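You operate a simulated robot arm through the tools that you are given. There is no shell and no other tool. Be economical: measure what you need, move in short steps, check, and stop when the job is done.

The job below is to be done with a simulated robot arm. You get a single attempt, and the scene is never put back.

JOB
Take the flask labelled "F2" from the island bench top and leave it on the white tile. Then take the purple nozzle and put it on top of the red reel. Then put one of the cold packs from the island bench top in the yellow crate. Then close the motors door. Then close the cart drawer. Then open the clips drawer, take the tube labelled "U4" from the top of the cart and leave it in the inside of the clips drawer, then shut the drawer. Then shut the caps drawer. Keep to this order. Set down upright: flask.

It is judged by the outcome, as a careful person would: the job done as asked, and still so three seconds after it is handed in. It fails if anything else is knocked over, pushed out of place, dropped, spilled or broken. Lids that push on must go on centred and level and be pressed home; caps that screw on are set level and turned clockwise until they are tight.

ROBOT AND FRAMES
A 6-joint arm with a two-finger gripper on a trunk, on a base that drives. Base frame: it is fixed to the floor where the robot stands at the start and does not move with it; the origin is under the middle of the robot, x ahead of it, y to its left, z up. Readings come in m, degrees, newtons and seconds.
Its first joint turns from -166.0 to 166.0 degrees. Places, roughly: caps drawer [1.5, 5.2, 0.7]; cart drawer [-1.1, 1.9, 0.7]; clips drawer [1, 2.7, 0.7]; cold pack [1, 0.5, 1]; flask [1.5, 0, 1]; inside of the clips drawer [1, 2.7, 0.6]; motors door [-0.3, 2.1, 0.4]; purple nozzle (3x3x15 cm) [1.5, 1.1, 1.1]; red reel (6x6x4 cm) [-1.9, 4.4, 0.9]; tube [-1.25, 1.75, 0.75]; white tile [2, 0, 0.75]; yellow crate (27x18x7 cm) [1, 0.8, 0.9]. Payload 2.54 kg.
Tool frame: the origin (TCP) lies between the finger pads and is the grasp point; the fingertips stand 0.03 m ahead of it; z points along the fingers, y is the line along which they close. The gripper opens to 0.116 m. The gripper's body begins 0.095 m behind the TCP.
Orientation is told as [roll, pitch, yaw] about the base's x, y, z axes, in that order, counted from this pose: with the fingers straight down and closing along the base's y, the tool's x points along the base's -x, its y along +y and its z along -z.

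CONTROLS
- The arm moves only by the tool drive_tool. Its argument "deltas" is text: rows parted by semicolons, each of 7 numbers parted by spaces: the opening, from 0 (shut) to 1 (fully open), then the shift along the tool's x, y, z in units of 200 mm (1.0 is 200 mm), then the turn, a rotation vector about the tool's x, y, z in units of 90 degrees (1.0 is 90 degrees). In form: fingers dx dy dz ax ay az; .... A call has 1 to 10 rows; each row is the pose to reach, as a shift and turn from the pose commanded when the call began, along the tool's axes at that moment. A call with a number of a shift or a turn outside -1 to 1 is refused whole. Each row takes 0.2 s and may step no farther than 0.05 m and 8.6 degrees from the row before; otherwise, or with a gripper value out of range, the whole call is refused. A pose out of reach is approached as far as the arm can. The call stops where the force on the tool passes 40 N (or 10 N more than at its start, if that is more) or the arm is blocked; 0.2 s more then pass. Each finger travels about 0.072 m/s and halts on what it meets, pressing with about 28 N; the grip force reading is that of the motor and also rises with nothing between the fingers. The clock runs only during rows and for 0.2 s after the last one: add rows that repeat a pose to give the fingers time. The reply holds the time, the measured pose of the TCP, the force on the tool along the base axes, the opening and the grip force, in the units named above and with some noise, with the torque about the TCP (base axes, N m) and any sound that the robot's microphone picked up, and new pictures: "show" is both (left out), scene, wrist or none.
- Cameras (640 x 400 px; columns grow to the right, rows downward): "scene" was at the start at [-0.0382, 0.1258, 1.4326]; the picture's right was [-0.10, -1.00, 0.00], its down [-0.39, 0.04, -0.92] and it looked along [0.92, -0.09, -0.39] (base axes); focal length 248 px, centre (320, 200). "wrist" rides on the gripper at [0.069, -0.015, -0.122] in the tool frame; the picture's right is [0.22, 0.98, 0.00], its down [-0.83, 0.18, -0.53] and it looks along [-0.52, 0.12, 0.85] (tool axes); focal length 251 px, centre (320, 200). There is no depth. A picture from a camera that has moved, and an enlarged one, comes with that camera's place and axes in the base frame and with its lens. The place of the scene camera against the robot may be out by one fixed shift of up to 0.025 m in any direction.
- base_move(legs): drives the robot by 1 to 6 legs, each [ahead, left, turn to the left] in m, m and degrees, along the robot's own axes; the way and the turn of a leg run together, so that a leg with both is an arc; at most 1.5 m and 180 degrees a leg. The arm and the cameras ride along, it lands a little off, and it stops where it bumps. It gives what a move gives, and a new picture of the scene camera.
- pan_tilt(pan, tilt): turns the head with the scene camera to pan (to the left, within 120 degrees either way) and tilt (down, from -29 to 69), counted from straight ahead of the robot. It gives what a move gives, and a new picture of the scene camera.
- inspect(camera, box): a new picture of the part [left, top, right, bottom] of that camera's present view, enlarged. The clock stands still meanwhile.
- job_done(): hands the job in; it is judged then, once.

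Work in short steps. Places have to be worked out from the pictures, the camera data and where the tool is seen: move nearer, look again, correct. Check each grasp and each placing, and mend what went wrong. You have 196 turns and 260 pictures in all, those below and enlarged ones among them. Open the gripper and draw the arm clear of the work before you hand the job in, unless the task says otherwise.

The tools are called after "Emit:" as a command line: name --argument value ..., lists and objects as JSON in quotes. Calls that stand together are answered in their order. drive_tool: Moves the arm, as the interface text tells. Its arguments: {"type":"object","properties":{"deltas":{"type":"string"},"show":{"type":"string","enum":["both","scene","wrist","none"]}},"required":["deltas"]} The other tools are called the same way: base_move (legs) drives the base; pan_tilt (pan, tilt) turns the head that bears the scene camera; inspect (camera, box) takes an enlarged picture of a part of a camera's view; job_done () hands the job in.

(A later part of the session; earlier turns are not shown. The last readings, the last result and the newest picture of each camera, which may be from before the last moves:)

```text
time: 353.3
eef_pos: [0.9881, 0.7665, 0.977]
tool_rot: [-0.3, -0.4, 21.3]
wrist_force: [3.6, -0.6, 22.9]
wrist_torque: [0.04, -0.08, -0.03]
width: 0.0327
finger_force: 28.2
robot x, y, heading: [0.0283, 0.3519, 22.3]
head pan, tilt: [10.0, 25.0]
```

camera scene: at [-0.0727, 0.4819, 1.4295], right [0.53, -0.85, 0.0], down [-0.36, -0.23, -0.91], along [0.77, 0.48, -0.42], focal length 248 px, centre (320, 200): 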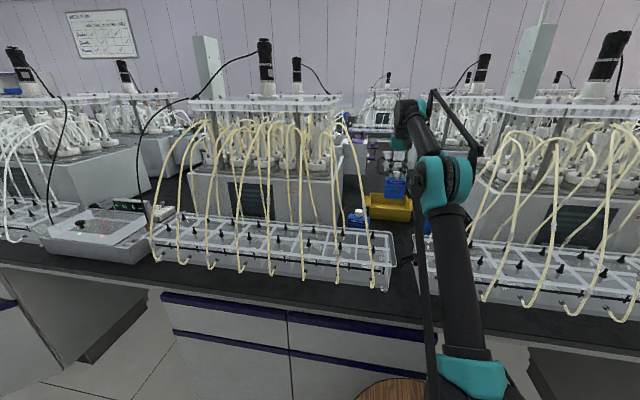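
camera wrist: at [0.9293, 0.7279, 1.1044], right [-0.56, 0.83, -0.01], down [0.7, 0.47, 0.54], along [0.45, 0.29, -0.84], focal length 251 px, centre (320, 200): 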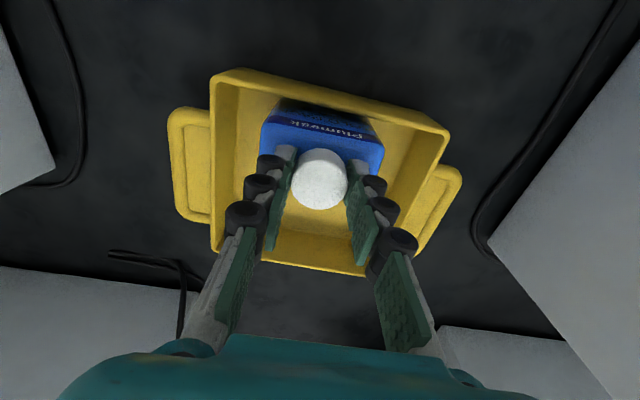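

Contact. Ease off, open, rise.

Emit:
drive_tool --deltas "0 0 0 -0.008 0 0 0; 0.4 0 0 -0.008 0 0 0; 0.55 0 0 -0.008 0 0 0; 0.55 0 0 -0.008 0 0 0; 0.55 0 0 -0.15 0 0 0; 0.55 0 0 -0.35 0 0 0; 0.55 0 0 -0.55 0 0 0; 0.55 0.1 0 -0.75 0 0 0; 0.55 0.25 0 -0.9 0 0 0" --show "wrist"

```text
time: 355.3
eef_pos: [0.9405, 0.7518, 1.1577]
tool_rot: [-0.4, -0.3, 21.4]
wrist_force: [0.4, 1.1, -0.9]
wrist_torque: [-0.01, 0.06, -0.01]
width: 0.0637
finger_force: 0.2
robot x, y, heading: [0.0256, 0.3568, 22.4]
head pan, tilt: [10.0, 25.0]
camera wrist: at [0.881, 0.7115, 1.2792], right [-0.56, 0.83, -0.01], down [0.7, 0.47, 0.54], along [0.45, 0.29, -0.84], focal length 251 px, centre (320, 200)
```

wrist: 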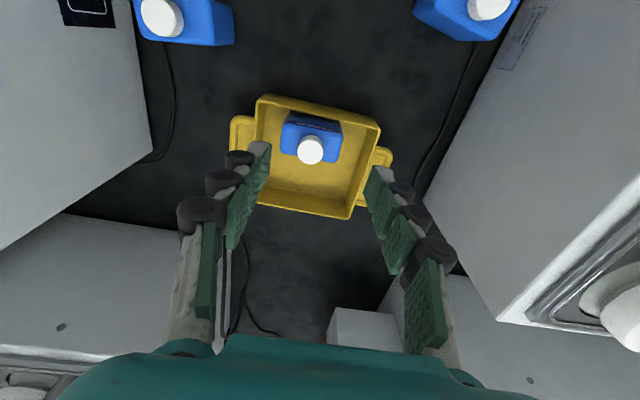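

Cold pack stands in the crate. Now retract the arm.

Emit:
drive_tool --deltas "1 0.05 0 -0.2 0 0 0; 1 0.15 0 -0.4 0 0 0; 1 0.3 0 -0.55 0 0 0; 1 0.5 0 -0.65 0 0 0; 1 0.7 0 -0.65 0 0 0; 1 0.9 0 -0.65 0 0 0" --show "none"

Emit:
drive_tool --deltas "0 0.2 0 0 0 0 0; 0 0.4 0 0 0 0 0; 0 0.6 0 0 0 0 0; 0 0.8 0 0 0 0 0; 0 0.95 0 0 0 0 0" --show "none"

Emit:
base_move --legs '[[-0.27, 0, 0], [0, 0.1, 0], [0, 0, 45], [0, 0, 45], [0.5, -0.15, 0]]'

```text
time: 356.7
eef_pos: [0.7728, 0.6846, 1.2845]
tool_rot: [-0.3, -0.2, 21.4]
wrist_force: [-0.7, 0.2, -0.8]
wrist_torque: [-0.04, 0.09, 0.02]
width: 0.116
finger_force: 0.0
out of reach, approached as far as the arm can: row 2, 3
robot x, y, heading: [0.028, 0.3529, 21.9]
head pan, tilt: [10.0, 25.0]
```

```text
time: 357.9
eef_pos: [0.5947, 0.6149, 1.2839]
tool_rot: [-0.4, -0.3, 21.4]
wrist_force: [0.9, 0.7, -1.3]
wrist_torque: [-0.04, 0.06, 0.0]
width: 0.0
finger_force: 28.1
robot x, y, heading: [0.0278, 0.3568, 22.1]
head pan, tilt: [10.0, 25.0]
```

```text
time: 367.3
eef_pos: [-0.5527, 1.4427, 1.2845]
tool_rot: [-0.4, -0.2, 110.5]
wrist_force: [-0.6, -0.2, 0.2]
wrist_torque: [-0.02, 0.0, -0.04]
width: 0.0002
finger_force: 28.0
robot x, y, heading: [-0.3066, 0.8672, 111.1]
head pan, tilt: [10.0, 25.0]
camera scene: at [-0.457, 0.7682, 1.4295], right [0.86, 0.52, 0.0], down [0.22, -0.36, -0.91], along [-0.47, 0.78, -0.42], focal length 248 px, centre (320, 200)
```

scene: 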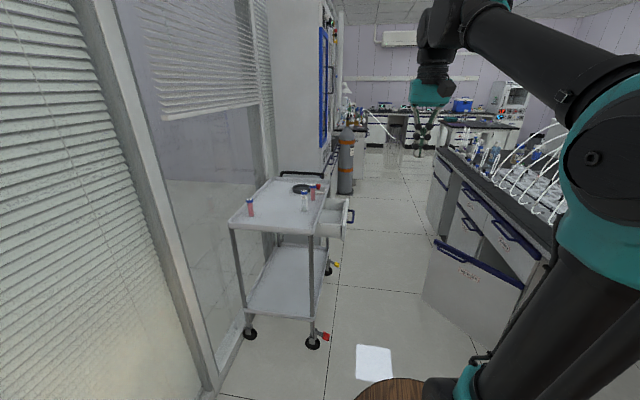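

The motors door (hinge ≈ n .57,s −1.77) stands ~45° open with its outer face toward me. I drive nearer and prepare the closed gripper, yawed toward the door.

Emit:
base_move --legs '[[0.33, -0.06, 1]]'

Emit:
drive_tool --deltas "0 0 0 0 0 0 0.085; 0 0 0 0 0 0 0.17; 0 0 0 0 0 0 0.255; 0 0 0 0 0 0 0.34; 0 0 0 0 0 0 0.425; 0 0 0 0 0 0 0.49" --show "none"

Emit:
drive_tool --deltas "0 0 0 0 0 -0.09 0; 0 0 0 0 0 -0.18 0; 0 0 0 0 0 -0.27 0; 0 0 0 0 0 -0.36 0; 0 0 0 0 0 -0.45 0; 0 0 0 0 0 -0.5 0" --show "scene"

```text
time: 369.5
eef_pos: [-0.6249, 1.7733, 1.2838]
tool_rot: [-0.4, -0.3, 111.0]
wrist_force: [0.7, -0.1, 0.0]
wrist_torque: [-0.01, 0.01, 0.03]
width: 0.0
finger_force: 28.1
robot x, y, heading: [-0.3692, 1.2048, 111.8]
head pan, tilt: [10.0, 25.0]
camera scene: at [-0.5232, 1.1002, 1.4295], right [0.85, 0.53, 0.0], down [0.22, -0.36, -0.91], along [-0.48, 0.77, -0.42], focal length 248 px, centre (320, 200)
```

scene: 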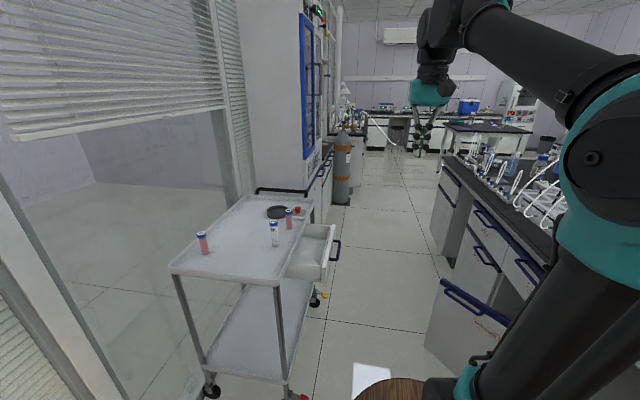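

```text
time: 370.9
eef_pos: [-0.6262, 1.7736, 1.2841]
tool_rot: [-0.1, -0.4, 66.8]
wrist_force: [-0.4, 0.0, 0.4]
wrist_torque: [-0.01, -0.01, 0.02]
width: 0.0001
finger_force: 27.5
robot x, y, heading: [-0.368, 1.2021, 111.7]
head pan, tilt: [10.0, 25.0]
```

```text
time: 372.3
eef_pos: [-0.6254, 1.7739, 1.2835]
tool_rot: [0.0, -45.6, 66.9]
wrist_force: [-1.0, -0.6, -0.1]
wrist_torque: [0.01, -0.01, 0.01]
width: 0.0
finger_force: 27.9
robot x, y, heading: [-0.3688, 1.2058, 111.8]
head pan, tilt: [10.0, 25.0]
camera scene: at [-0.5232, 1.1003, 1.4295], right [0.85, 0.53, 0.0], down [0.22, -0.36, -0.91], along [-0.48, 0.77, -0.42], focal length 248 px, centre (320, 200)
```

scene: 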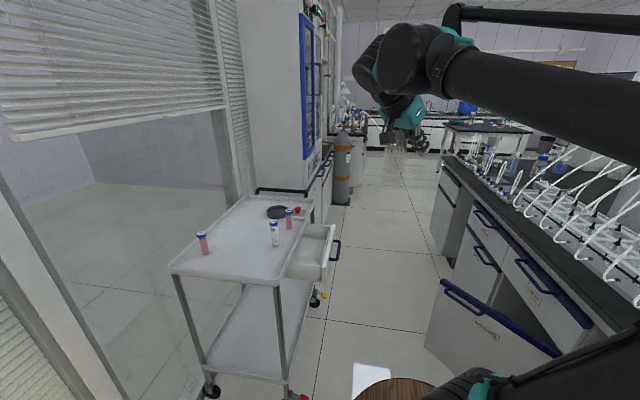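

Door hinge ≈(-0.13,1.93), free edge ≈(-0.51,2.07), top z≈0.64. Lower the tilted closed gripper to just before its outer face (z≈0.57), in several straight calls.

Emit:
drive_tool --deltas "0 0.107 -0.02 0.21 0 0 0; 0 0.213 -0.04 0.419 0 0 0; 0 0.32 -0.061 0.628 0 0 0; 0 0.427 -0.081 0.8375 0 0 0" --show "none"

Emit:
drive_tool --deltas "0 0.107 -0.02 0.21 0 0 0; 0 0.213 -0.04 0.419 0 0 0; 0 0.32 -0.061 0.628 0 0 0; 0 0.427 -0.081 0.8375 0 0 0" --show "none"

Emit:
drive_tool --deltas "0 0.107 -0.02 0.21 0 0 0; 0 0.213 -0.04 0.419 0 0 0; 0 0.32 -0.061 0.628 0 0 0; 0 0.427 -0.081 0.8375 0 0 0" --show "scene"

```text
time: 373.3
eef_pos: [-0.585, 1.8204, 1.1051]
tool_rot: [0.0, -45.5, 66.9]
wrist_force: [0.4, 0.5, -0.3]
wrist_torque: [0.03, -0.01, 0.03]
width: 0.0001
finger_force: 28.1
robot x, y, heading: [-0.3704, 1.2056, 111.9]
head pan, tilt: [10.0, 25.0]
```

```text
time: 374.3
eef_pos: [-0.5516, 1.8686, 0.9265]
tool_rot: [0.0, -45.5, 67.0]
wrist_force: [-0.2, -0.1, 0.2]
wrist_torque: [0.06, 0.02, 0.0]
width: 0.0
finger_force: 28.2
robot x, y, heading: [-0.3712, 1.1994, 111.4]
head pan, tilt: [10.0, 25.0]
```

```text
time: 375.3
eef_pos: [-0.5166, 1.9315, 0.7784]
tool_rot: [-0.1, -45.5, 67.1]
wrist_force: [0.8, -0.8, -0.2]
wrist_torque: [0.02, 0.03, -0.02]
width: 0.0001
finger_force: 28.1
out of reach, approached as far as the arm can: row 4
robot x, y, heading: [-0.3716, 1.2038, 111.9]
head pan, tilt: [10.0, 25.0]
camera scene: at [-0.5231, 1.1, 1.4295], right [0.85, 0.53, 0.0], down [0.22, -0.36, -0.91], along [-0.48, 0.77, -0.42], focal length 248 px, centre (320, 200)
```

scene: 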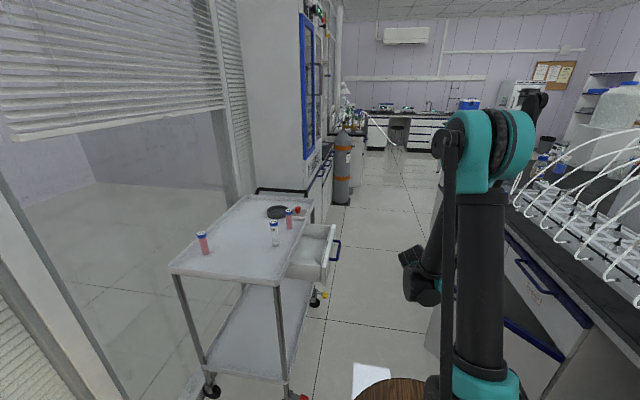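

Reach limit with this tilt; reduce the tilt to ~20° and go on lowering.

Emit:
drive_tool --deltas "0 0 0 0 0 0.09 0; 0 0 0 0 0 0.18 0; 0 0 0 0 0 0.27 0; 0 0 0 0 0 0.27 0" --show "none"

Emit:
drive_tool --deltas "0 0.08 0 0.21 0 0 0; 0 0.16 0 0.42 0 0 0; 0 0.24 0 0.63 0 0 0; 0 0.32 0 0.84 0 0 0; 0 0.36 0 0.95 0 0 0" --show "wrist"

```text
time: 376.3
eef_pos: [-0.5176, 1.9322, 0.7773]
tool_rot: [0.0, -21.1, 66.9]
wrist_force: [0.5, -0.2, 0.4]
wrist_torque: [-0.04, -0.02, 0.0]
width: 0.0
finger_force: 28.0
robot x, y, heading: [-0.3714, 1.2042, 111.9]
head pan, tilt: [10.0, 25.0]
```

```text
time: 377.5
eef_pos: [-0.5314, 1.9847, 0.6323]
tool_rot: [-0.1, -21.1, 67.0]
wrist_force: [-0.5, 0.4, -0.2]
wrist_torque: [-0.02, 0.0, 0.03]
width: 0.0
finger_force: 27.7
out of reach, approached as far as the arm can: row 3, 4, 5
robot x, y, heading: [-0.369, 1.2023, 111.7]
head pan, tilt: [10.0, 25.0]
camera wrist: at [-0.5603, 1.8789, 0.722], right [-0.98, 0.2, -0.08], down [0.06, 0.6, 0.8], along [0.21, 0.77, -0.6], focal length 251 px, centre (320, 200)
```

wrist: 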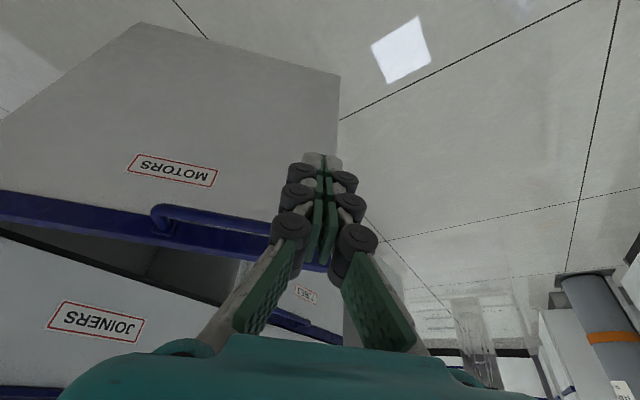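

The fingertip is at the door's free edge, 4 cm below its top. Shift 5 cm toward the hinge, then push.

Emit:
drive_tool --deltas "0 0 -0.12 0 0 0 0; 0 0 -0.25 0 0 0 0; 0 -0.1 -0.25 0.04 0 0 0; 0 -0.2 -0.25 0.077 0 0 0; 0 -0.3 -0.26 0.116 0 0 0; 0 -0.42 -0.29 0.162 0 0 0; 0 -0.54 -0.33 0.208 0 0 0; 0 -0.66 -0.38 0.255 0 0 0" --show "wrist"

```text
time: 379.3
eef_pos: [-0.4092, 2.0856, 0.6318]
tool_rot: [0.1, -21.1, 66.8]
wrist_force: [0.3, 0.1, -0.9]
wrist_torque: [-0.02, -0.02, -0.01]
width: 0.0
finger_force: 27.9
out of reach, approached as far as the arm can: row 1, 2, 3
robot x, y, heading: [-0.3745, 1.2046, 111.7]
head pan, tilt: [10.0, 25.0]
camera wrist: at [-0.4371, 1.9797, 0.7209], right [-0.98, 0.2, -0.08], down [0.06, 0.6, 0.8], along [0.2, 0.77, -0.6], focal length 251 px, centre (320, 200)
```

wrist: 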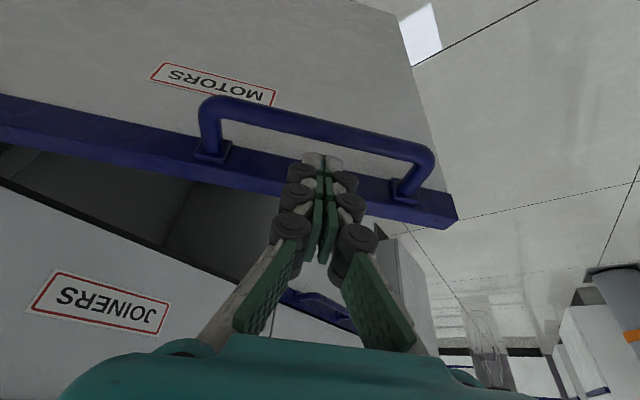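

Continue pushing with the arc toward the cabinet.

Emit:
drive_tool --deltas "0 -0.15 -0.03 0.058 0 0 0; 0 -0.3 -0.07 0.116 0 0 0; 0 -0.45 -0.12 0.174 0 0 0; 0 -0.6 -0.17 0.23 0 0 0; 0 -0.75 -0.23 0.29 0 0 0" --show "wrist"

```text
time: 380.5
eef_pos: [-0.3006, 2.2164, 0.633]
tool_rot: [0.0, -21.1, 66.8]
wrist_force: [0.1, 0.1, -0.7]
wrist_torque: [0.02, -0.01, -0.03]
width: 0.0003
finger_force: 27.9
robot x, y, heading: [-0.3668, 1.2018, 112.2]
head pan, tilt: [10.0, 25.0]
camera wrist: at [-0.3299, 2.1101, 0.7225], right [-0.98, 0.2, -0.08], down [0.06, 0.6, 0.8], along [0.2, 0.77, -0.6], focal length 251 px, centre (320, 200)
```

wrist: 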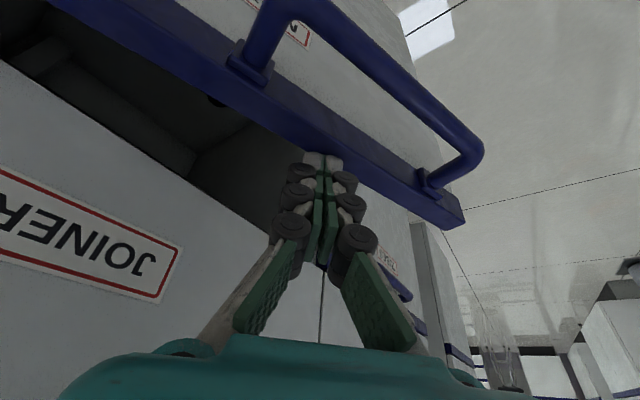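

The door is following (about 16° left). Continue, now more toward the cabinet.

Emit:
drive_tool --deltas "0 -0.06 -0.05 0.023 0 0 0; 0 -0.12 -0.11 0.046 0 0 0; 0 -0.18 -0.18 0.07 0 0 0; 0 -0.2 -0.24 0.078 0 0 0" --show "both"

```text
time: 381.3
eef_pos: [-0.2707, 2.2311, 0.6323]
tool_rot: [0.1, -20.9, 67.0]
wrist_force: [-4.3, -2.3, -1.8]
wrist_torque: [0.31, -0.49, -0.24]
width: 0.0001
finger_force: 28.4
robot x, y, heading: [-0.3693, 1.2043, 111.6]
head pan, tilt: [10.0, 25.0]
stopped in row 3: the force on the tool passed its limit at 66 N (the readings are from after the stop); the commanded pose is now the measured one
camera scene: at [-0.5233, 1.1, 1.4295], right [0.85, 0.53, 0.0], down [0.22, -0.36, -0.91], along [-0.48, 0.77, -0.42], focal length 248 px, centre (320, 200)
camera wrist: at [-0.2991, 2.1255, 0.7222], right [-0.98, 0.2, -0.07], down [0.06, 0.61, 0.79], along [0.2, 0.77, -0.6], focal length 251 px, centre (320, 200)
```

scene: 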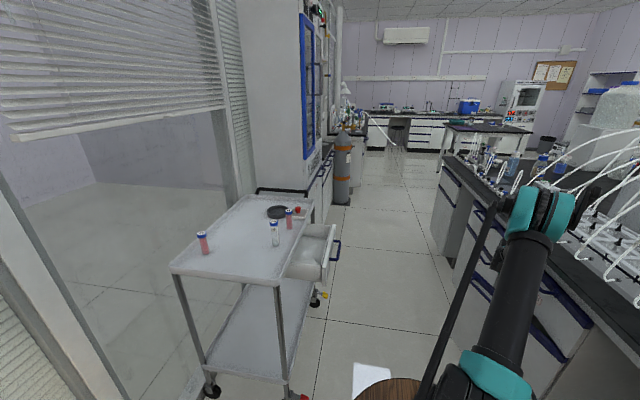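
wrist: 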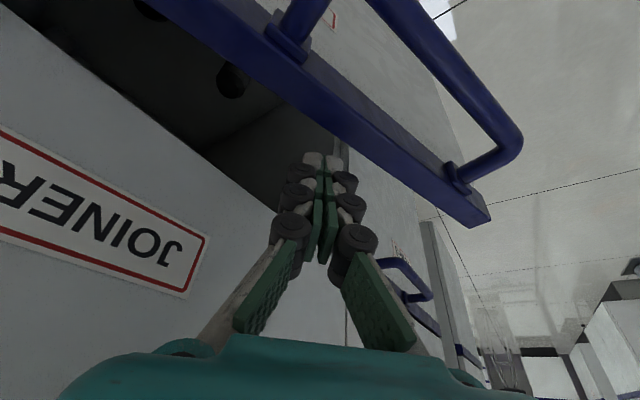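

The fingers slipped over the door's top into the gap. Lift out, back off.

Emit:
drive_tool --deltas "0 -0.072 0.05 -0.186 0 0 0; 0 -0.144 0.08 -0.373 0 0 0; 0 -0.08 0.1 -0.5 0 0 0; 0 0.1 0.1 -0.57 0 0 0; 0 0.3 0.1 -0.65 0 0 0; 0 0.5 0.1 -0.72 0 0 0; 0 0.7 0.1 -0.8 0 0 0" --show "scene"

```text
time: 382.9
eef_pos: [-0.3608, 2.0668, 0.733]
tool_rot: [0.1, -21.0, 66.9]
wrist_force: [-0.5, 0.3, 0.0]
wrist_torque: [-0.04, 0.03, 0.0]
width: 0.0
finger_force: 27.8
robot x, y, heading: [-0.3703, 1.2023, 111.8]
head pan, tilt: [10.0, 25.0]
camera scene: at [-0.5231, 1.1003, 1.4296], right [0.85, 0.53, 0.0], down [0.22, -0.36, -0.91], along [-0.48, 0.77, -0.42], focal length 248 px, centre (320, 200)
```

scene: 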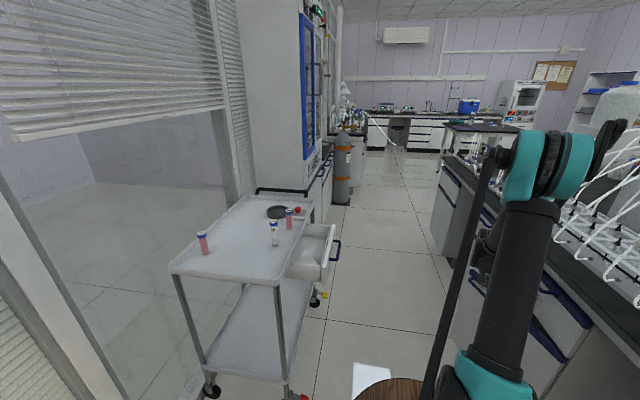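

Drive back 0.2 m so the arm works farther out, where it can reach lower.

Emit:
base_move --legs '[[-0.22, 0.05, 0]]'

Emit:
drive_tool --deltas "0 0.0 0.2 -0.03 0 0 0; 0 -0.1 0.4 0 0 0 0; 0 -0.2 0.5 0.06 0 0 0; 0 -0.2 0.5 0.25 0 0 0; 0 -0.15 0.5 0.45 0 0 0; 0 -0.1 0.5 0.65 0 0 0; 0 -0.03 0.5 0.85 0 0 0; 0 0.0 0.5 0.95 0 0 0" --show "both"

```text
time: 384.6
eef_pos: [-0.3219, 1.8449, 0.734]
tool_rot: [0.1, -20.9, 66.7]
wrist_force: [0.1, 0.4, -0.6]
wrist_torque: [-0.02, -0.03, -0.02]
width: 0.0002
finger_force: 28.3
robot x, y, heading: [-0.3339, 0.9833, 111.6]
head pan, tilt: [10.0, 25.0]
camera scene: at [-0.489, 0.8772, 1.4295], right [0.85, 0.52, 0.0], down [0.22, -0.36, -0.91], along [-0.47, 0.77, -0.42], focal length 248 px, centre (320, 200)
```

scene: 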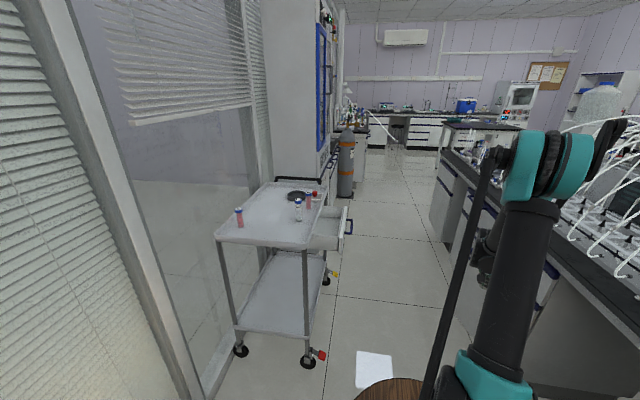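

```text
time: 386.4
eef_pos: [-0.3877, 1.9422, 0.556]
tool_rot: [0.0, -20.9, 66.7]
wrist_force: [-0.5, -0.1, 0.0]
wrist_torque: [-0.01, -0.03, 0.0]
width: 0.0
finger_force: 27.8
robot x, y, heading: [-0.3334, 0.9812, 111.6]
head pan, tilt: [10.0, 25.0]
camera scene: at [-0.489, 0.8772, 1.4295], right [0.85, 0.52, 0.0], down [0.22, -0.36, -0.91], along [-0.47, 0.77, -0.42], focal length 248 px, centre (320, 200)
camera wrist: at [-0.4162, 1.8372, 0.6454], right [-0.98, 0.2, -0.07], down [0.06, 0.61, 0.79], along [0.2, 0.77, -0.6], focal length 251 px, centre (320, 200)
```

scene: 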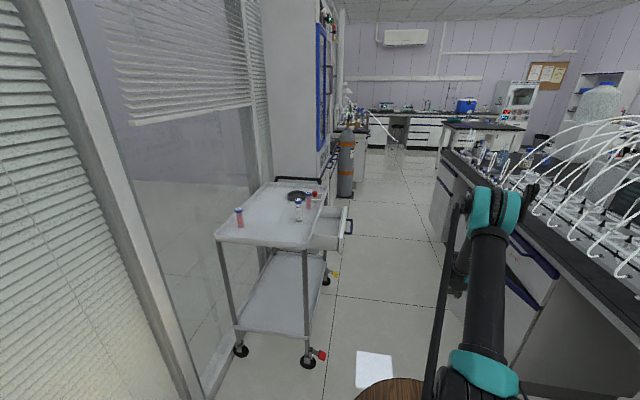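
wrist: 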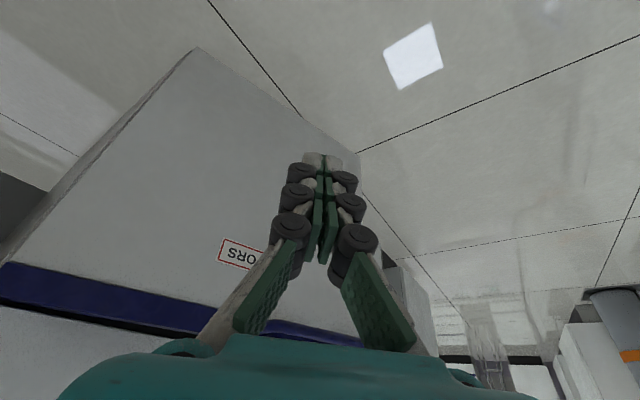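

Now low enough (tip z≈0.53). Move the base 0.1 forward, then push near the free edge in an arc.

Emit:
base_move --legs '[[0.1, 0, 0]]'

Emit:
drive_tool --deltas "0 -0.2 0.01 0.077 0 0 0; 0 -0.4 0.02 0.155 0 0 0; 0 -0.562 0.03 0.217 0 0 0; 0 -0.68 -0.07 0.262 0 0 0; 0 -0.8 -0.17 0.308 0 0 0; 0 -0.9 -0.28 0.347 0 0 0" --show "wrist"

```text
time: 387.5
eef_pos: [-0.425, 2.0354, 0.5558]
tool_rot: [0.1, -20.9, 66.9]
wrist_force: [-0.3, -0.2, 0.4]
wrist_torque: [-0.02, -0.01, -0.01]
width: 0.0003
finger_force: 27.8
robot x, y, heading: [-0.3702, 1.0715, 111.6]
head pan, tilt: [10.0, 25.0]
camera scene: at [-0.5255, 0.9698, 1.4295], right [0.85, 0.52, 0.0], down [0.22, -0.36, -0.91], along [-0.47, 0.77, -0.42], focal length 248 px, centre (320, 200)
```

scene: 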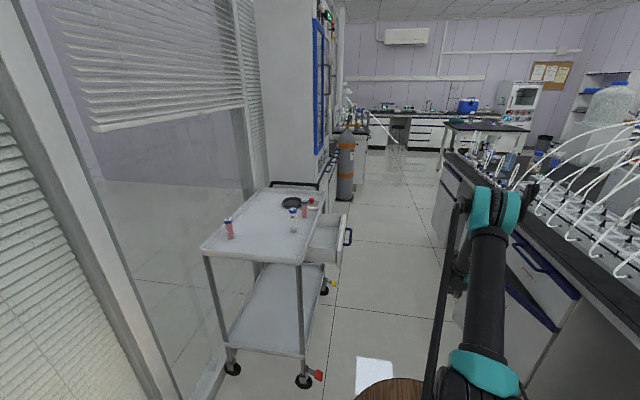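

```text
time: 388.9
eef_pos: [-0.2995, 2.1914, 0.5564]
tool_rot: [0.1, -21.0, 66.8]
wrist_force: [-0.5, -0.6, -1.0]
wrist_torque: [0.01, -0.05, 0.02]
width: 0.0
finger_force: 28.0
robot x, y, heading: [-0.3665, 1.0725, 111.7]
head pan, tilt: [10.0, 25.0]
camera wrist: at [-0.327, 2.0861, 0.6469], right [-0.98, 0.2, -0.07], down [0.06, 0.6, 0.79], along [0.2, 0.77, -0.6], focal length 251 px, centre (320, 200)
```

wrist: 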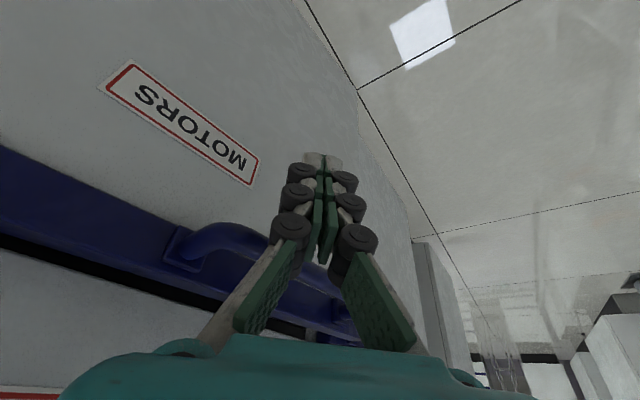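

Nearly closed. Push on toward the cabinet until it stops.

Emit:
drive_tool --deltas "0 -0.04 -0.045 0.016 0 0 0; 0 -0.08 -0.09 0.032 0 0 0; 0 -0.12 -0.135 0.048 0 0 0; 0 -0.16 -0.18 0.064 0 0 0; 0 -0.2 -0.225 0.08 0 0 0" --show "wrist"

```text
time: 390.0
eef_pos: [-0.2533, 2.2082, 0.5547]
tool_rot: [0.2, -20.4, 67.1]
wrist_force: [-3.1, -1.0, -0.7]
wrist_torque: [0.03, -0.06, -0.01]
width: 0.0
finger_force: 27.4
robot x, y, heading: [-0.3705, 1.0727, 111.7]
head pan, tilt: [10.0, 25.0]
stopped in row 5: the force on the tool passed its limit at 56 N (the readings are from after the stop); the commanded pose is now the measured one
camera wrist: at [-0.2809, 2.1031, 0.645], right [-0.98, 0.2, -0.07], down [0.06, 0.61, 0.79], along [0.2, 0.77, -0.61], focal length 251 px, centre (320, 200)
```

wrist: 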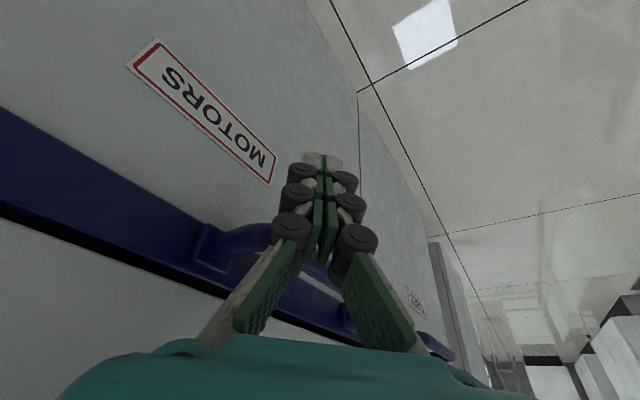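

The motors door is shut flush. Back off and rise.

Emit:
drive_tool --deltas "0 0.11 0.12 -0.043 0 0 0; 0 0.22 0.24 -0.085 0 0 0; 0 0.33 0.36 -0.128 0 0 0; 0 0.27 0.4 -0.33 0 0 0; 0 0.2 0.4 -0.53 0 0 0; 0 0.13 0.4 -0.73 0 0 0; 0 0.06 0.4 -0.93 0 0 0" --show "none"

Emit:
drive_tool --deltas "0 -0.07 0.2 -0.2 0 0.09 -0.08; 0 -0.14 0.4 -0.4 0 0.16 -0.16; 0 -0.2 0.5 -0.6 0 0.23 -0.2; 0 -0.25 0.5 -0.8 0 0.23 -0.26" --show "scene"

```text
time: 391.6
eef_pos: [-0.3553, 2.1698, 0.7254]
tool_rot: [0.3, -20.5, 66.9]
wrist_force: [0.1, 0.3, -0.9]
wrist_torque: [-0.04, 0.01, -0.03]
width: 0.0
finger_force: 28.4
robot x, y, heading: [-0.3689, 1.074, 111.4]
head pan, tilt: [10.0, 25.0]
```

```text
refused: row 1 steps farther than a row can; nothing moved
```

Emit:
drive_tool --deltas "0 -0.05 0.05 -0.15 0 0.08 0; 0 -0.1 0.1 -0.35 0 0.16 0; 0 -0.15 0.15 -0.55 0 0.23 0; 0 -0.2 0.2 -0.75 0 0.23 0; 0 -0.25 0.25 -0.95 0 0.23 0" --show "none"

Emit:
drive_tool --deltas "0 0 0 0 0 0 -0.09; 0 0 0 0 0 0 -0.18; 0 0 0 0 0 0 -0.27; 0 0 0 0 0 0 -0.36; 0 0 0 0 0 0 -0.45; 0 0 0 0 0 0 -0.54; 0 0 0 0 0 0 -0.63; 0 0 0 0 0 0 -0.72" --show "none"

Emit:
drive_tool --deltas "0 0 0 0 0 0 -0.09; 0 0 0 0 0 0 -0.18; 0 0 0 0 0 0 -0.27; 0 0 0 0 0 0 -0.36; 0 0 0 0 0 0 -0.45; 0 0 0 0 0 0 -0.54; 0 0 0 0 0 0 -0.63; 0 0 0 0 0 0 -0.72; 0 0 0 0 0 0 -0.78" --show "scene"

```text
time: 392.8
eef_pos: [-0.4073, 2.1714, 0.9204]
tool_rot: [0.2, 0.3, 67.0]
wrist_force: [0.7, 0.2, 0.0]
wrist_torque: [-0.02, 0.04, 0.01]
width: 0.0
finger_force: 28.3
robot x, y, heading: [-0.3733, 1.0761, 111.5]
head pan, tilt: [10.0, 25.0]
```

```text
time: 394.6
eef_pos: [-0.4081, 2.1717, 0.9195]
tool_rot: [0.3, 0.0, 132.0]
wrist_force: [-0.1, 0.1, -0.5]
wrist_torque: [0.02, -0.01, -0.01]
width: 0.0
finger_force: 28.0
robot x, y, heading: [-0.3745, 1.0735, 111.8]
head pan, tilt: [10.0, 25.0]
```

```text
time: 396.6
eef_pos: [-0.4079, 2.1703, 0.9197]
tool_rot: [0.1, -0.3, -157.7]
wrist_force: [-0.9, -0.8, -1.0]
wrist_torque: [0.03, 0.01, 0.01]
width: 0.0
finger_force: 28.1
robot x, y, heading: [-0.3697, 1.0757, 111.6]
head pan, tilt: [10.0, 25.0]
camera scene: at [-0.5256, 0.9695, 1.4295], right [0.85, 0.52, 0.0], down [0.22, -0.36, -0.91], along [-0.47, 0.77, -0.42], focal length 248 px, centre (320, 200)
```

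scene: 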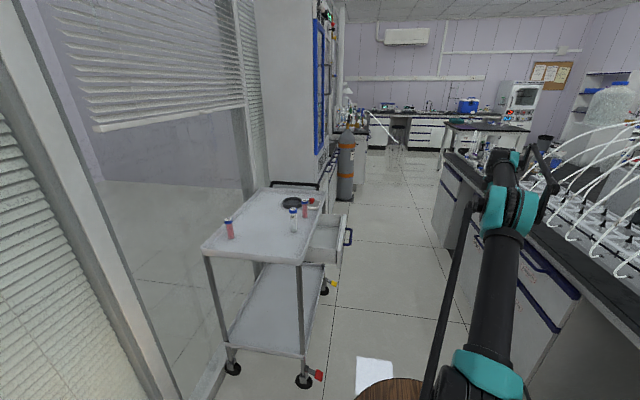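

Emit:
inspect --camera "scene" --box '[190, 160, 370, 290]'

Emit:
drive_tool --deltas "0 0 0 0 0 0 0" --show "wrist"

```text
3.08 times, centred on (280, 225) of scene
camera zoom: at [-0.5256, 0.9695, 1.4295], right [0.85, 0.52, 0.0], down [0.22, -0.36, -0.91], along [-0.47, 0.77, -0.42], focal length 764 px, centre (443, 123)
```

zoom: 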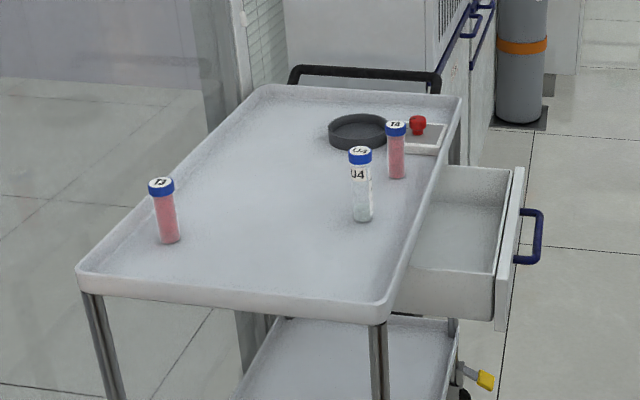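

```text
time: 397.0
eef_pos: [-0.4087, 2.1709, 0.9199]
tool_rot: [0.1, -0.4, -158.0]
wrist_force: [-0.1, 0.0, 0.4]
wrist_torque: [0.0, 0.01, 0.03]
width: 0.0
finger_force: 27.7
robot x, y, heading: [-0.3716, 1.0749, 111.6]
head pan, tilt: [10.0, 25.0]
camera wrist: at [-0.3502, 2.2106, 1.0424], right [0.57, -0.82, 0.0], down [-0.69, -0.48, 0.54], along [-0.44, -0.3, -0.84], focal length 251 px, centre (320, 200)
```

wrist: 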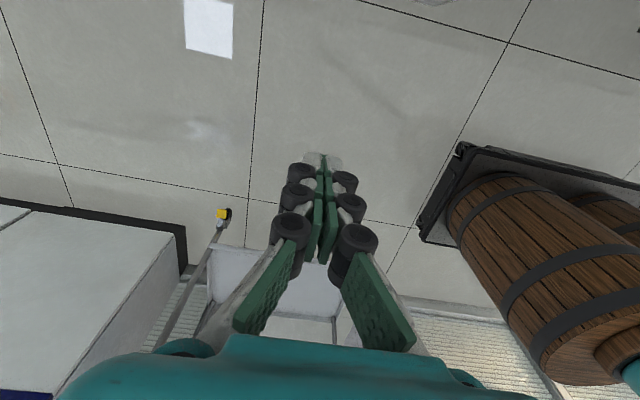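

Move the tool out toward the cart a bit at this height to view the drawer with the wrist camera.

Emit:
drive_tool --deltas "0 -0.22 0 0 0 0 0; 0 -0.44 0 0 0 0 0; 0 -0.66 0 0 0 0 0; 0 -0.88 0 0 0 0 0; 0 -0.88 0 0 0 0 0" --show "wrist"

```text
time: 398.2
eef_pos: [-0.5709, 2.1008, 0.9209]
tool_rot: [0.1, -0.3, -158.0]
wrist_force: [-0.6, 0.7, -0.5]
wrist_torque: [0.0, -0.01, -0.04]
width: 0.0
finger_force: 28.2
robot x, y, heading: [-0.3687, 1.0748, 111.9]
head pan, tilt: [10.0, 25.0]
camera wrist: at [-0.5114, 2.1417, 1.0432], right [0.57, -0.82, 0.0], down [-0.69, -0.48, 0.54], along [-0.44, -0.3, -0.84], focal length 251 px, centre (320, 200)
```

wrist: 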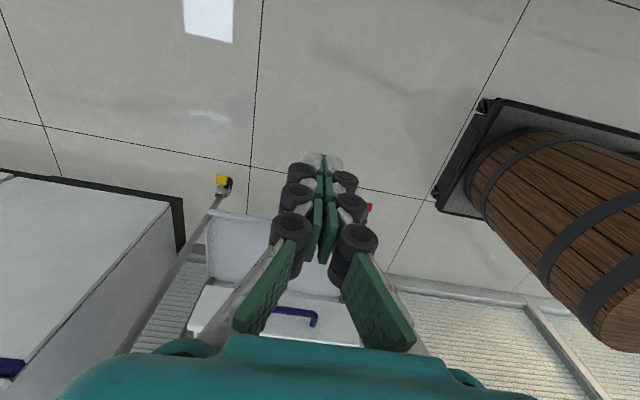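

Handle at ≈(-0.937,1.935,z 0.74). Lower to that height, tilt the fingers slightly outward.

Emit:
drive_tool --deltas "0 -0.1 0 0.2 0 -0.07 0; 0 -0.2 0 0.4 0 -0.14 0; 0 -0.3 0 0.6 0 -0.2 0; 0 -0.4 0 0.8 0 -0.22 0; 0 -0.5 0 0.9 0 -0.22 0; 0 -0.5 0 0.9 0 -0.22 0" --show "both"

```text
time: 399.6
eef_pos: [-0.6649, 2.0637, 0.7422]
tool_rot: [0.1, -20.1, -158.1]
wrist_force: [0.5, 0.2, 0.1]
wrist_torque: [0.01, -0.06, 0.0]
width: 0.0002
finger_force: 27.8
robot x, y, heading: [-0.3711, 1.0727, 111.5]
head pan, tilt: [10.0, 25.0]
camera scene: at [-0.5256, 0.9695, 1.4295], right [0.85, 0.52, 0.0], down [0.22, -0.36, -0.91], along [-0.47, 0.77, -0.42], focal length 248 px, centre (320, 200)
camera wrist: at [-0.5713, 2.1182, 0.8332], right [0.55, -0.83, -0.07], down [-0.48, -0.39, 0.79], along [-0.68, -0.4, -0.61], focal length 251 px, centre (320, 200)
```

scene: 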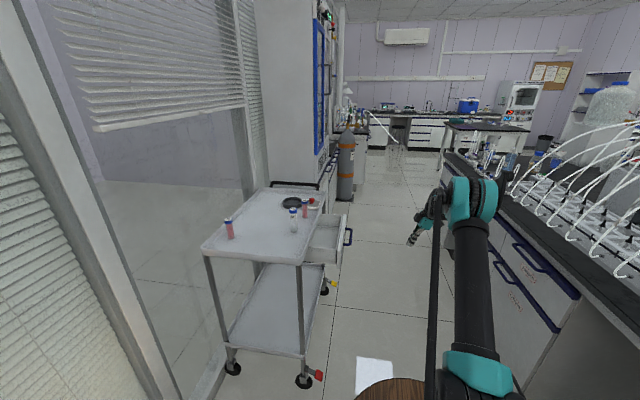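
wrist: 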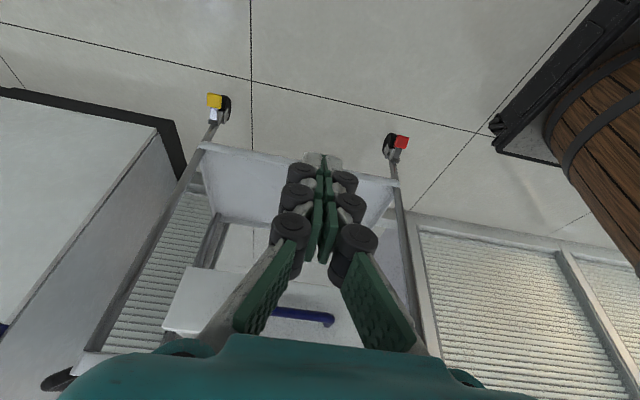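

Approach the handle horizontally (0.19 m), then push.

Emit:
drive_tool --deltas "0 -0.22 0 0.08 0 0 0; 0 -0.44 0 0.16 0 0 0; 0 -0.66 0 0.24 0 0 0; 0 -0.88 0 0.32 0 0 0" --show "none"

Emit:
drive_tool --deltas "0 -0.14 0 0.051 0 0 0; 0 -0.28 0 0.102 0 0 0; 0 -0.42 0 0.153 0 0 0; 0 -0.56 0 0.204 0 0 0; 0 -0.7 0 0.255 0 0 0; 0 -0.84 0 0.306 0 0 0" --show "both"

```text
time: 400.6
eef_pos: [-0.8365, 1.9947, 0.7451]
tool_rot: [0.1, -20.1, -158.1]
wrist_force: [0.1, 1.2, 0.1]
wrist_torque: [-0.02, 0.05, -0.02]
width: 0.0
finger_force: 27.5
robot x, y, heading: [-0.3691, 1.0726, 111.3]
head pan, tilt: [10.0, 25.0]
```

```text
time: 402.0
eef_pos: [-1.0039, 1.9285, 0.742]
tool_rot: [0.1, -20.1, -158.1]
wrist_force: [0.5, 0.5, 0.4]
wrist_torque: [-0.02, 0.03, 0.02]
width: 0.0001
finger_force: 28.0
robot x, y, heading: [-0.3699, 1.0751, 111.6]
head pan, tilt: [10.0, 25.0]
camera scene: at [-0.5256, 0.9697, 1.4296], right [0.85, 0.52, 0.0], down [0.22, -0.36, -0.91], along [-0.47, 0.77, -0.42], focal length 248 px, centre (320, 200)
camera wrist: at [-0.9102, 1.9826, 0.8342], right [0.55, -0.83, -0.07], down [-0.48, -0.39, 0.79], along [-0.68, -0.4, -0.61], focal length 251 px, centre (320, 200)
```

scene: 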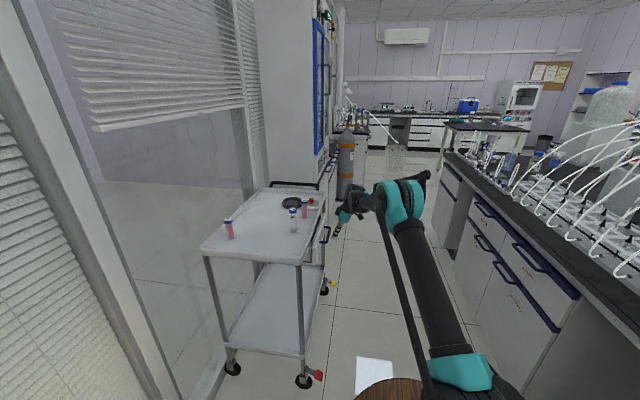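
wrist: 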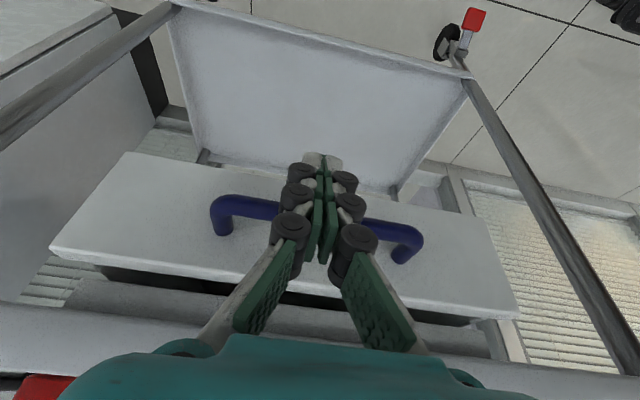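

Drawer goes in nicely. Continue.

Emit:
drive_tool --deltas "0 -0.1 0 0.036 0 0 0; 0 -0.2 0 0.073 0 0 0; 0 -0.3 0 0.109 0 0 0; 0 -0.4 0 0.146 0 0 0; 0 -0.5 0 0.182 0 0 0" --show "wrist"

```text
time: 402.9
eef_pos: [-1.0535, 1.9117, 0.7431]
tool_rot: [0.3, -19.8, -158.4]
wrist_force: [1.1, 0.2, 0.6]
wrist_torque: [-0.01, -0.01, 0.02]
width: 0.0
finger_force: 27.6
robot x, y, heading: [-0.3697, 1.072, 111.6]
head pan, tilt: [10.0, 25.0]
stopped in row 4: the force on the tool passed its limit at 48 N (the readings are from after the stop); the commanded pose is now the measured one
camera wrist: at [-0.9595, 1.9645, 0.8336], right [0.55, -0.83, -0.07], down [-0.49, -0.39, 0.78], along [-0.68, -0.39, -0.62], focal length 251 px, centre (320, 200)
```

wrist: 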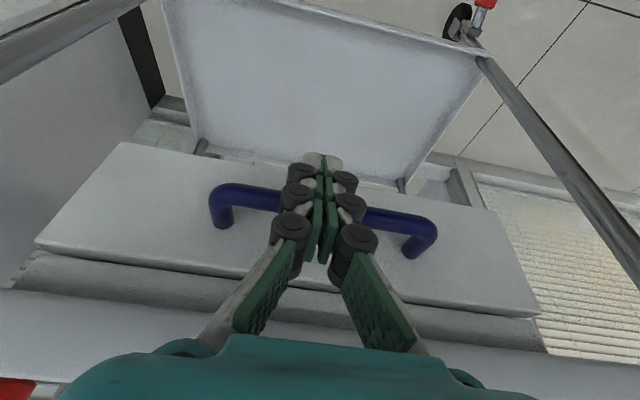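

Cart drawer is shut. Back off, rise and stow the tool nearer the robot.

Emit:
drive_tool --deltas "0 0.2 0 -0.07 0 0 0; 0 0.4 0 -0.14 0 0 0; 0 0.6 0 -0.21 0 0 0; 0 0.75 0 -0.3 0 0 0; 0 0.7 0.1 -0.5 0 0 0; 0 0.63 0.2 -0.7 0 0 0; 0 0.56 0.3 -0.9 0 0 0" --show "none"

Emit:
drive_tool --deltas "0 0 0.1 -0.2 0 0.08 0; 0 -0.06 0.25 -0.38 0 0.16 0; 0 -0.12 0.4 -0.56 0 0.22 0; 0 -0.18 0.55 -0.74 0 0.22 0; 0 -0.24 0.7 -0.9 0 0.22 0; 0 -0.24 0.9 -0.95 0 0.22 0; 0 -0.24 1.0 -0.95 0 0.22 0" --show "none"

Emit:
drive_tool --deltas "0 0 0.2 -0.15 0 0 0; 0 0 0.4 -0.3 0 0 0; 0 0 0.6 -0.45 0 0 0; 0 0 0.8 -0.6 0 0 0; 0 0 1 -0.7 0 0 0" --show "scene"

```text
time: 404.5
eef_pos: [-0.8759, 1.917, 0.8742]
tool_rot: [0.2, -19.6, -158.3]
wrist_force: [-1.0, 0.7, -0.5]
wrist_torque: [-0.02, 0.03, -0.02]
width: 0.0
finger_force: 28.2
robot x, y, heading: [-0.3702, 1.0765, 111.2]
head pan, tilt: [10.0, 25.0]
```

```text
time: 406.1
eef_pos: [-0.7859, 1.7387, 1.0673]
tool_rot: [0.1, 0.2, -158.3]
wrist_force: [-1.0, 0.2, -0.2]
wrist_torque: [-0.04, -0.04, 0.01]
width: 0.0
finger_force: 27.5
robot x, y, heading: [-0.3725, 1.0716, 111.5]
head pan, tilt: [10.0, 25.0]
```

```text
time: 407.3
eef_pos: [-0.7139, 1.5543, 1.208]
tool_rot: [0.2, 0.3, -158.3]
wrist_force: [-0.3, 0.6, -0.2]
wrist_torque: [-0.03, -0.07, 0.02]
width: 0.0001
finger_force: 28.3
robot x, y, heading: [-0.3712, 1.0763, 111.3]
head pan, tilt: [10.0, 25.0]
camera scene: at [-0.5257, 0.97, 1.4295], right [0.85, 0.52, 0.0], down [0.22, -0.36, -0.91], along [-0.47, 0.77, -0.42], focal length 248 px, centre (320, 200)
```

scene: 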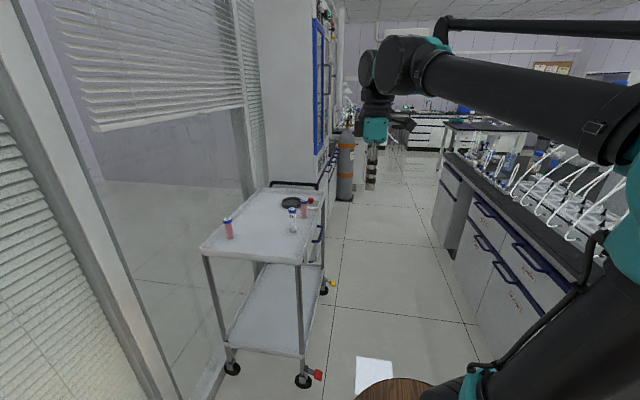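

All fine; doors and cart drawer shut, tubes standing. Drive round the left end to the far side for the clips drawer.

Emit:
base_move --legs '[[1.48, -0.06, 0.5], [1.48, 0, 0], [0, -1.2, 0], [0, -1.25, 0]]'

```text
time: 433.0
eef_pos: [0.5908, 5.1575, 1.2073]
tool_rot: [0.1, 0.1, -160.0]
wrist_force: [0.4, 0.5, -0.3]
wrist_torque: [0.03, -0.04, 0.01]
width: 0.0
finger_force: 27.9
robot x, y, heading: [0.9186, 4.6664, 110.1]
head pan, tilt: [10.0, 25.0]
camera scene: at [0.7632, 4.5678, 1.4295], right [0.87, 0.5, 0.0], down [0.21, -0.37, -0.91], along [-0.45, 0.79, -0.42], focal length 248 px, centre (320, 200)
```

scene: 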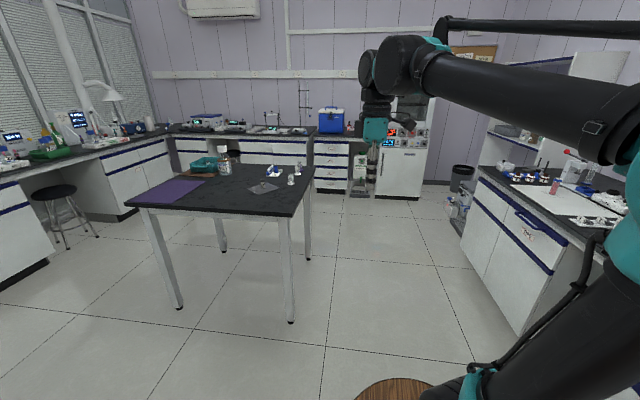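

Emit:
base_move --legs '[[0, 0, 2], [-1.1, 0, 0], [-1.08, 0, 0]]'

Emit:
pan_tilt --pan 60 --tilt 40

```text
time: 444.1
eef_pos: [1.3706, 3.1308, 1.2064]
tool_rot: [0.3, 0.2, -160.1]
wrist_force: [-0.3, -0.1, 0.3]
wrist_torque: [0.04, 0.0, 0.06]
width: 0.0001
finger_force: 28.2
robot x, y, heading: [1.7011, 2.6374, 109.8]
head pan, tilt: [10.0, 25.0]
camera scene: at [1.5429, 2.5396, 1.4295], right [0.87, 0.5, 0.0], down [0.21, -0.37, -0.91], along [-0.45, 0.79, -0.42], focal length 248 px, centre (320, 200)
```

scene: 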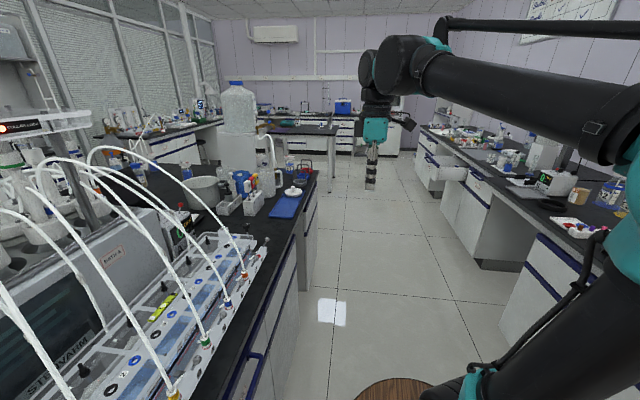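

```text
time: 445.3
eef_pos: [1.3699, 3.1299, 1.2074]
tool_rot: [0.2, 0.2, -160.1]
wrist_force: [-0.7, -1.0, -0.8]
wrist_torque: [0.0, 0.01, 0.0]
width: 0.0
finger_force: 27.9
robot x, y, heading: [1.7002, 2.6398, 110.1]
head pan, tilt: [60.0, 40.0]
camera scene: at [1.505, 2.4748, 1.4062], right [0.18, 0.98, 0.0], down [0.63, -0.11, -0.77], along [-0.75, 0.14, -0.64], focal length 248 px, centre (320, 200)
```

scene: 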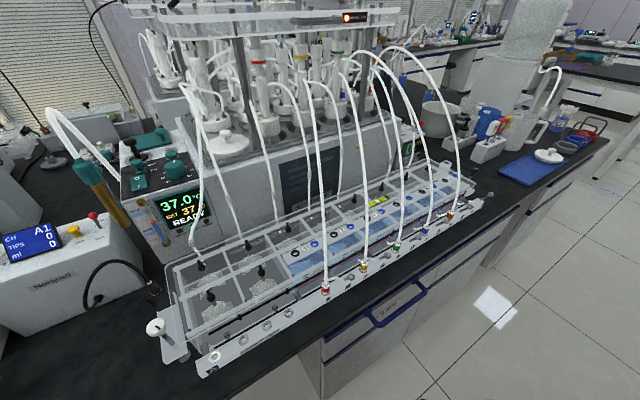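

Emit:
inspect --camera "scene" --box '[310, 240, 470, 360]'

```text
3.33 times, centred on (390, 300) of scene
camera zoom: at [1.505, 2.4748, 1.4062], right [0.18, 0.98, 0.0], down [0.63, -0.11, -0.77], along [-0.75, 0.14, -0.64], focal length 827 px, centre (87, -133)
```

zoom: 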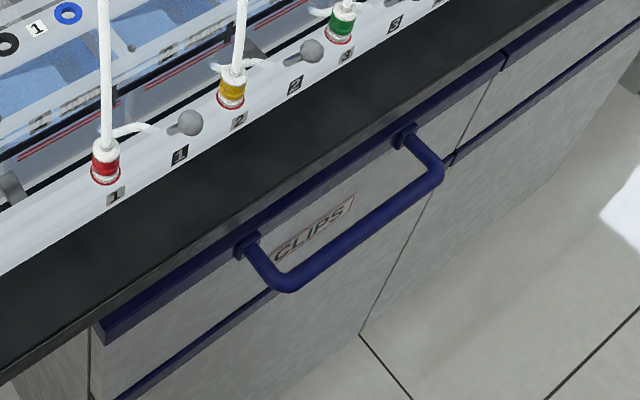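

CLIPS drawer with a big loop handle near z≈0.785. I'll grip its bar from above with fingers closing across it: turn the tool ~90° while moving toward it.

Emit:
drive_tool --deltas "0.4 -0.05 0.15 0 0 0 0.085; 0.4 -0.1 0.3 0 0 0 0.17; 0.4 -0.15 0.45 0 0 0 0.255; 0.4 -0.2 0.6 0 0 0 0.34; 0.4 -0.25 0.75 0 0 0 0.425; 0.4 -0.3 0.9 0.1 0 0 0.51; 0.4 -0.35 0.95 0.2 0 0 0.6; 0.4 -0.4 0.98 0.3 0 0 0.69; 0.4 -0.4 0.98 0.3 0 0 0.78; 0.4 -0.4 0.98 0.3 0 0 0.86" --show "none"

```text
time: 447.5
eef_pos: [1.3636, 2.9182, 1.1495]
tool_rot: [0.0, 0.2, 122.4]
wrist_force: [0.5, -0.5, -0.4]
wrist_torque: [0.02, 0.02, -0.01]
width: 0.0464
finger_force: 0.1
robot x, y, heading: [1.698, 2.6396, 110.0]
head pan, tilt: [60.0, 40.0]
```

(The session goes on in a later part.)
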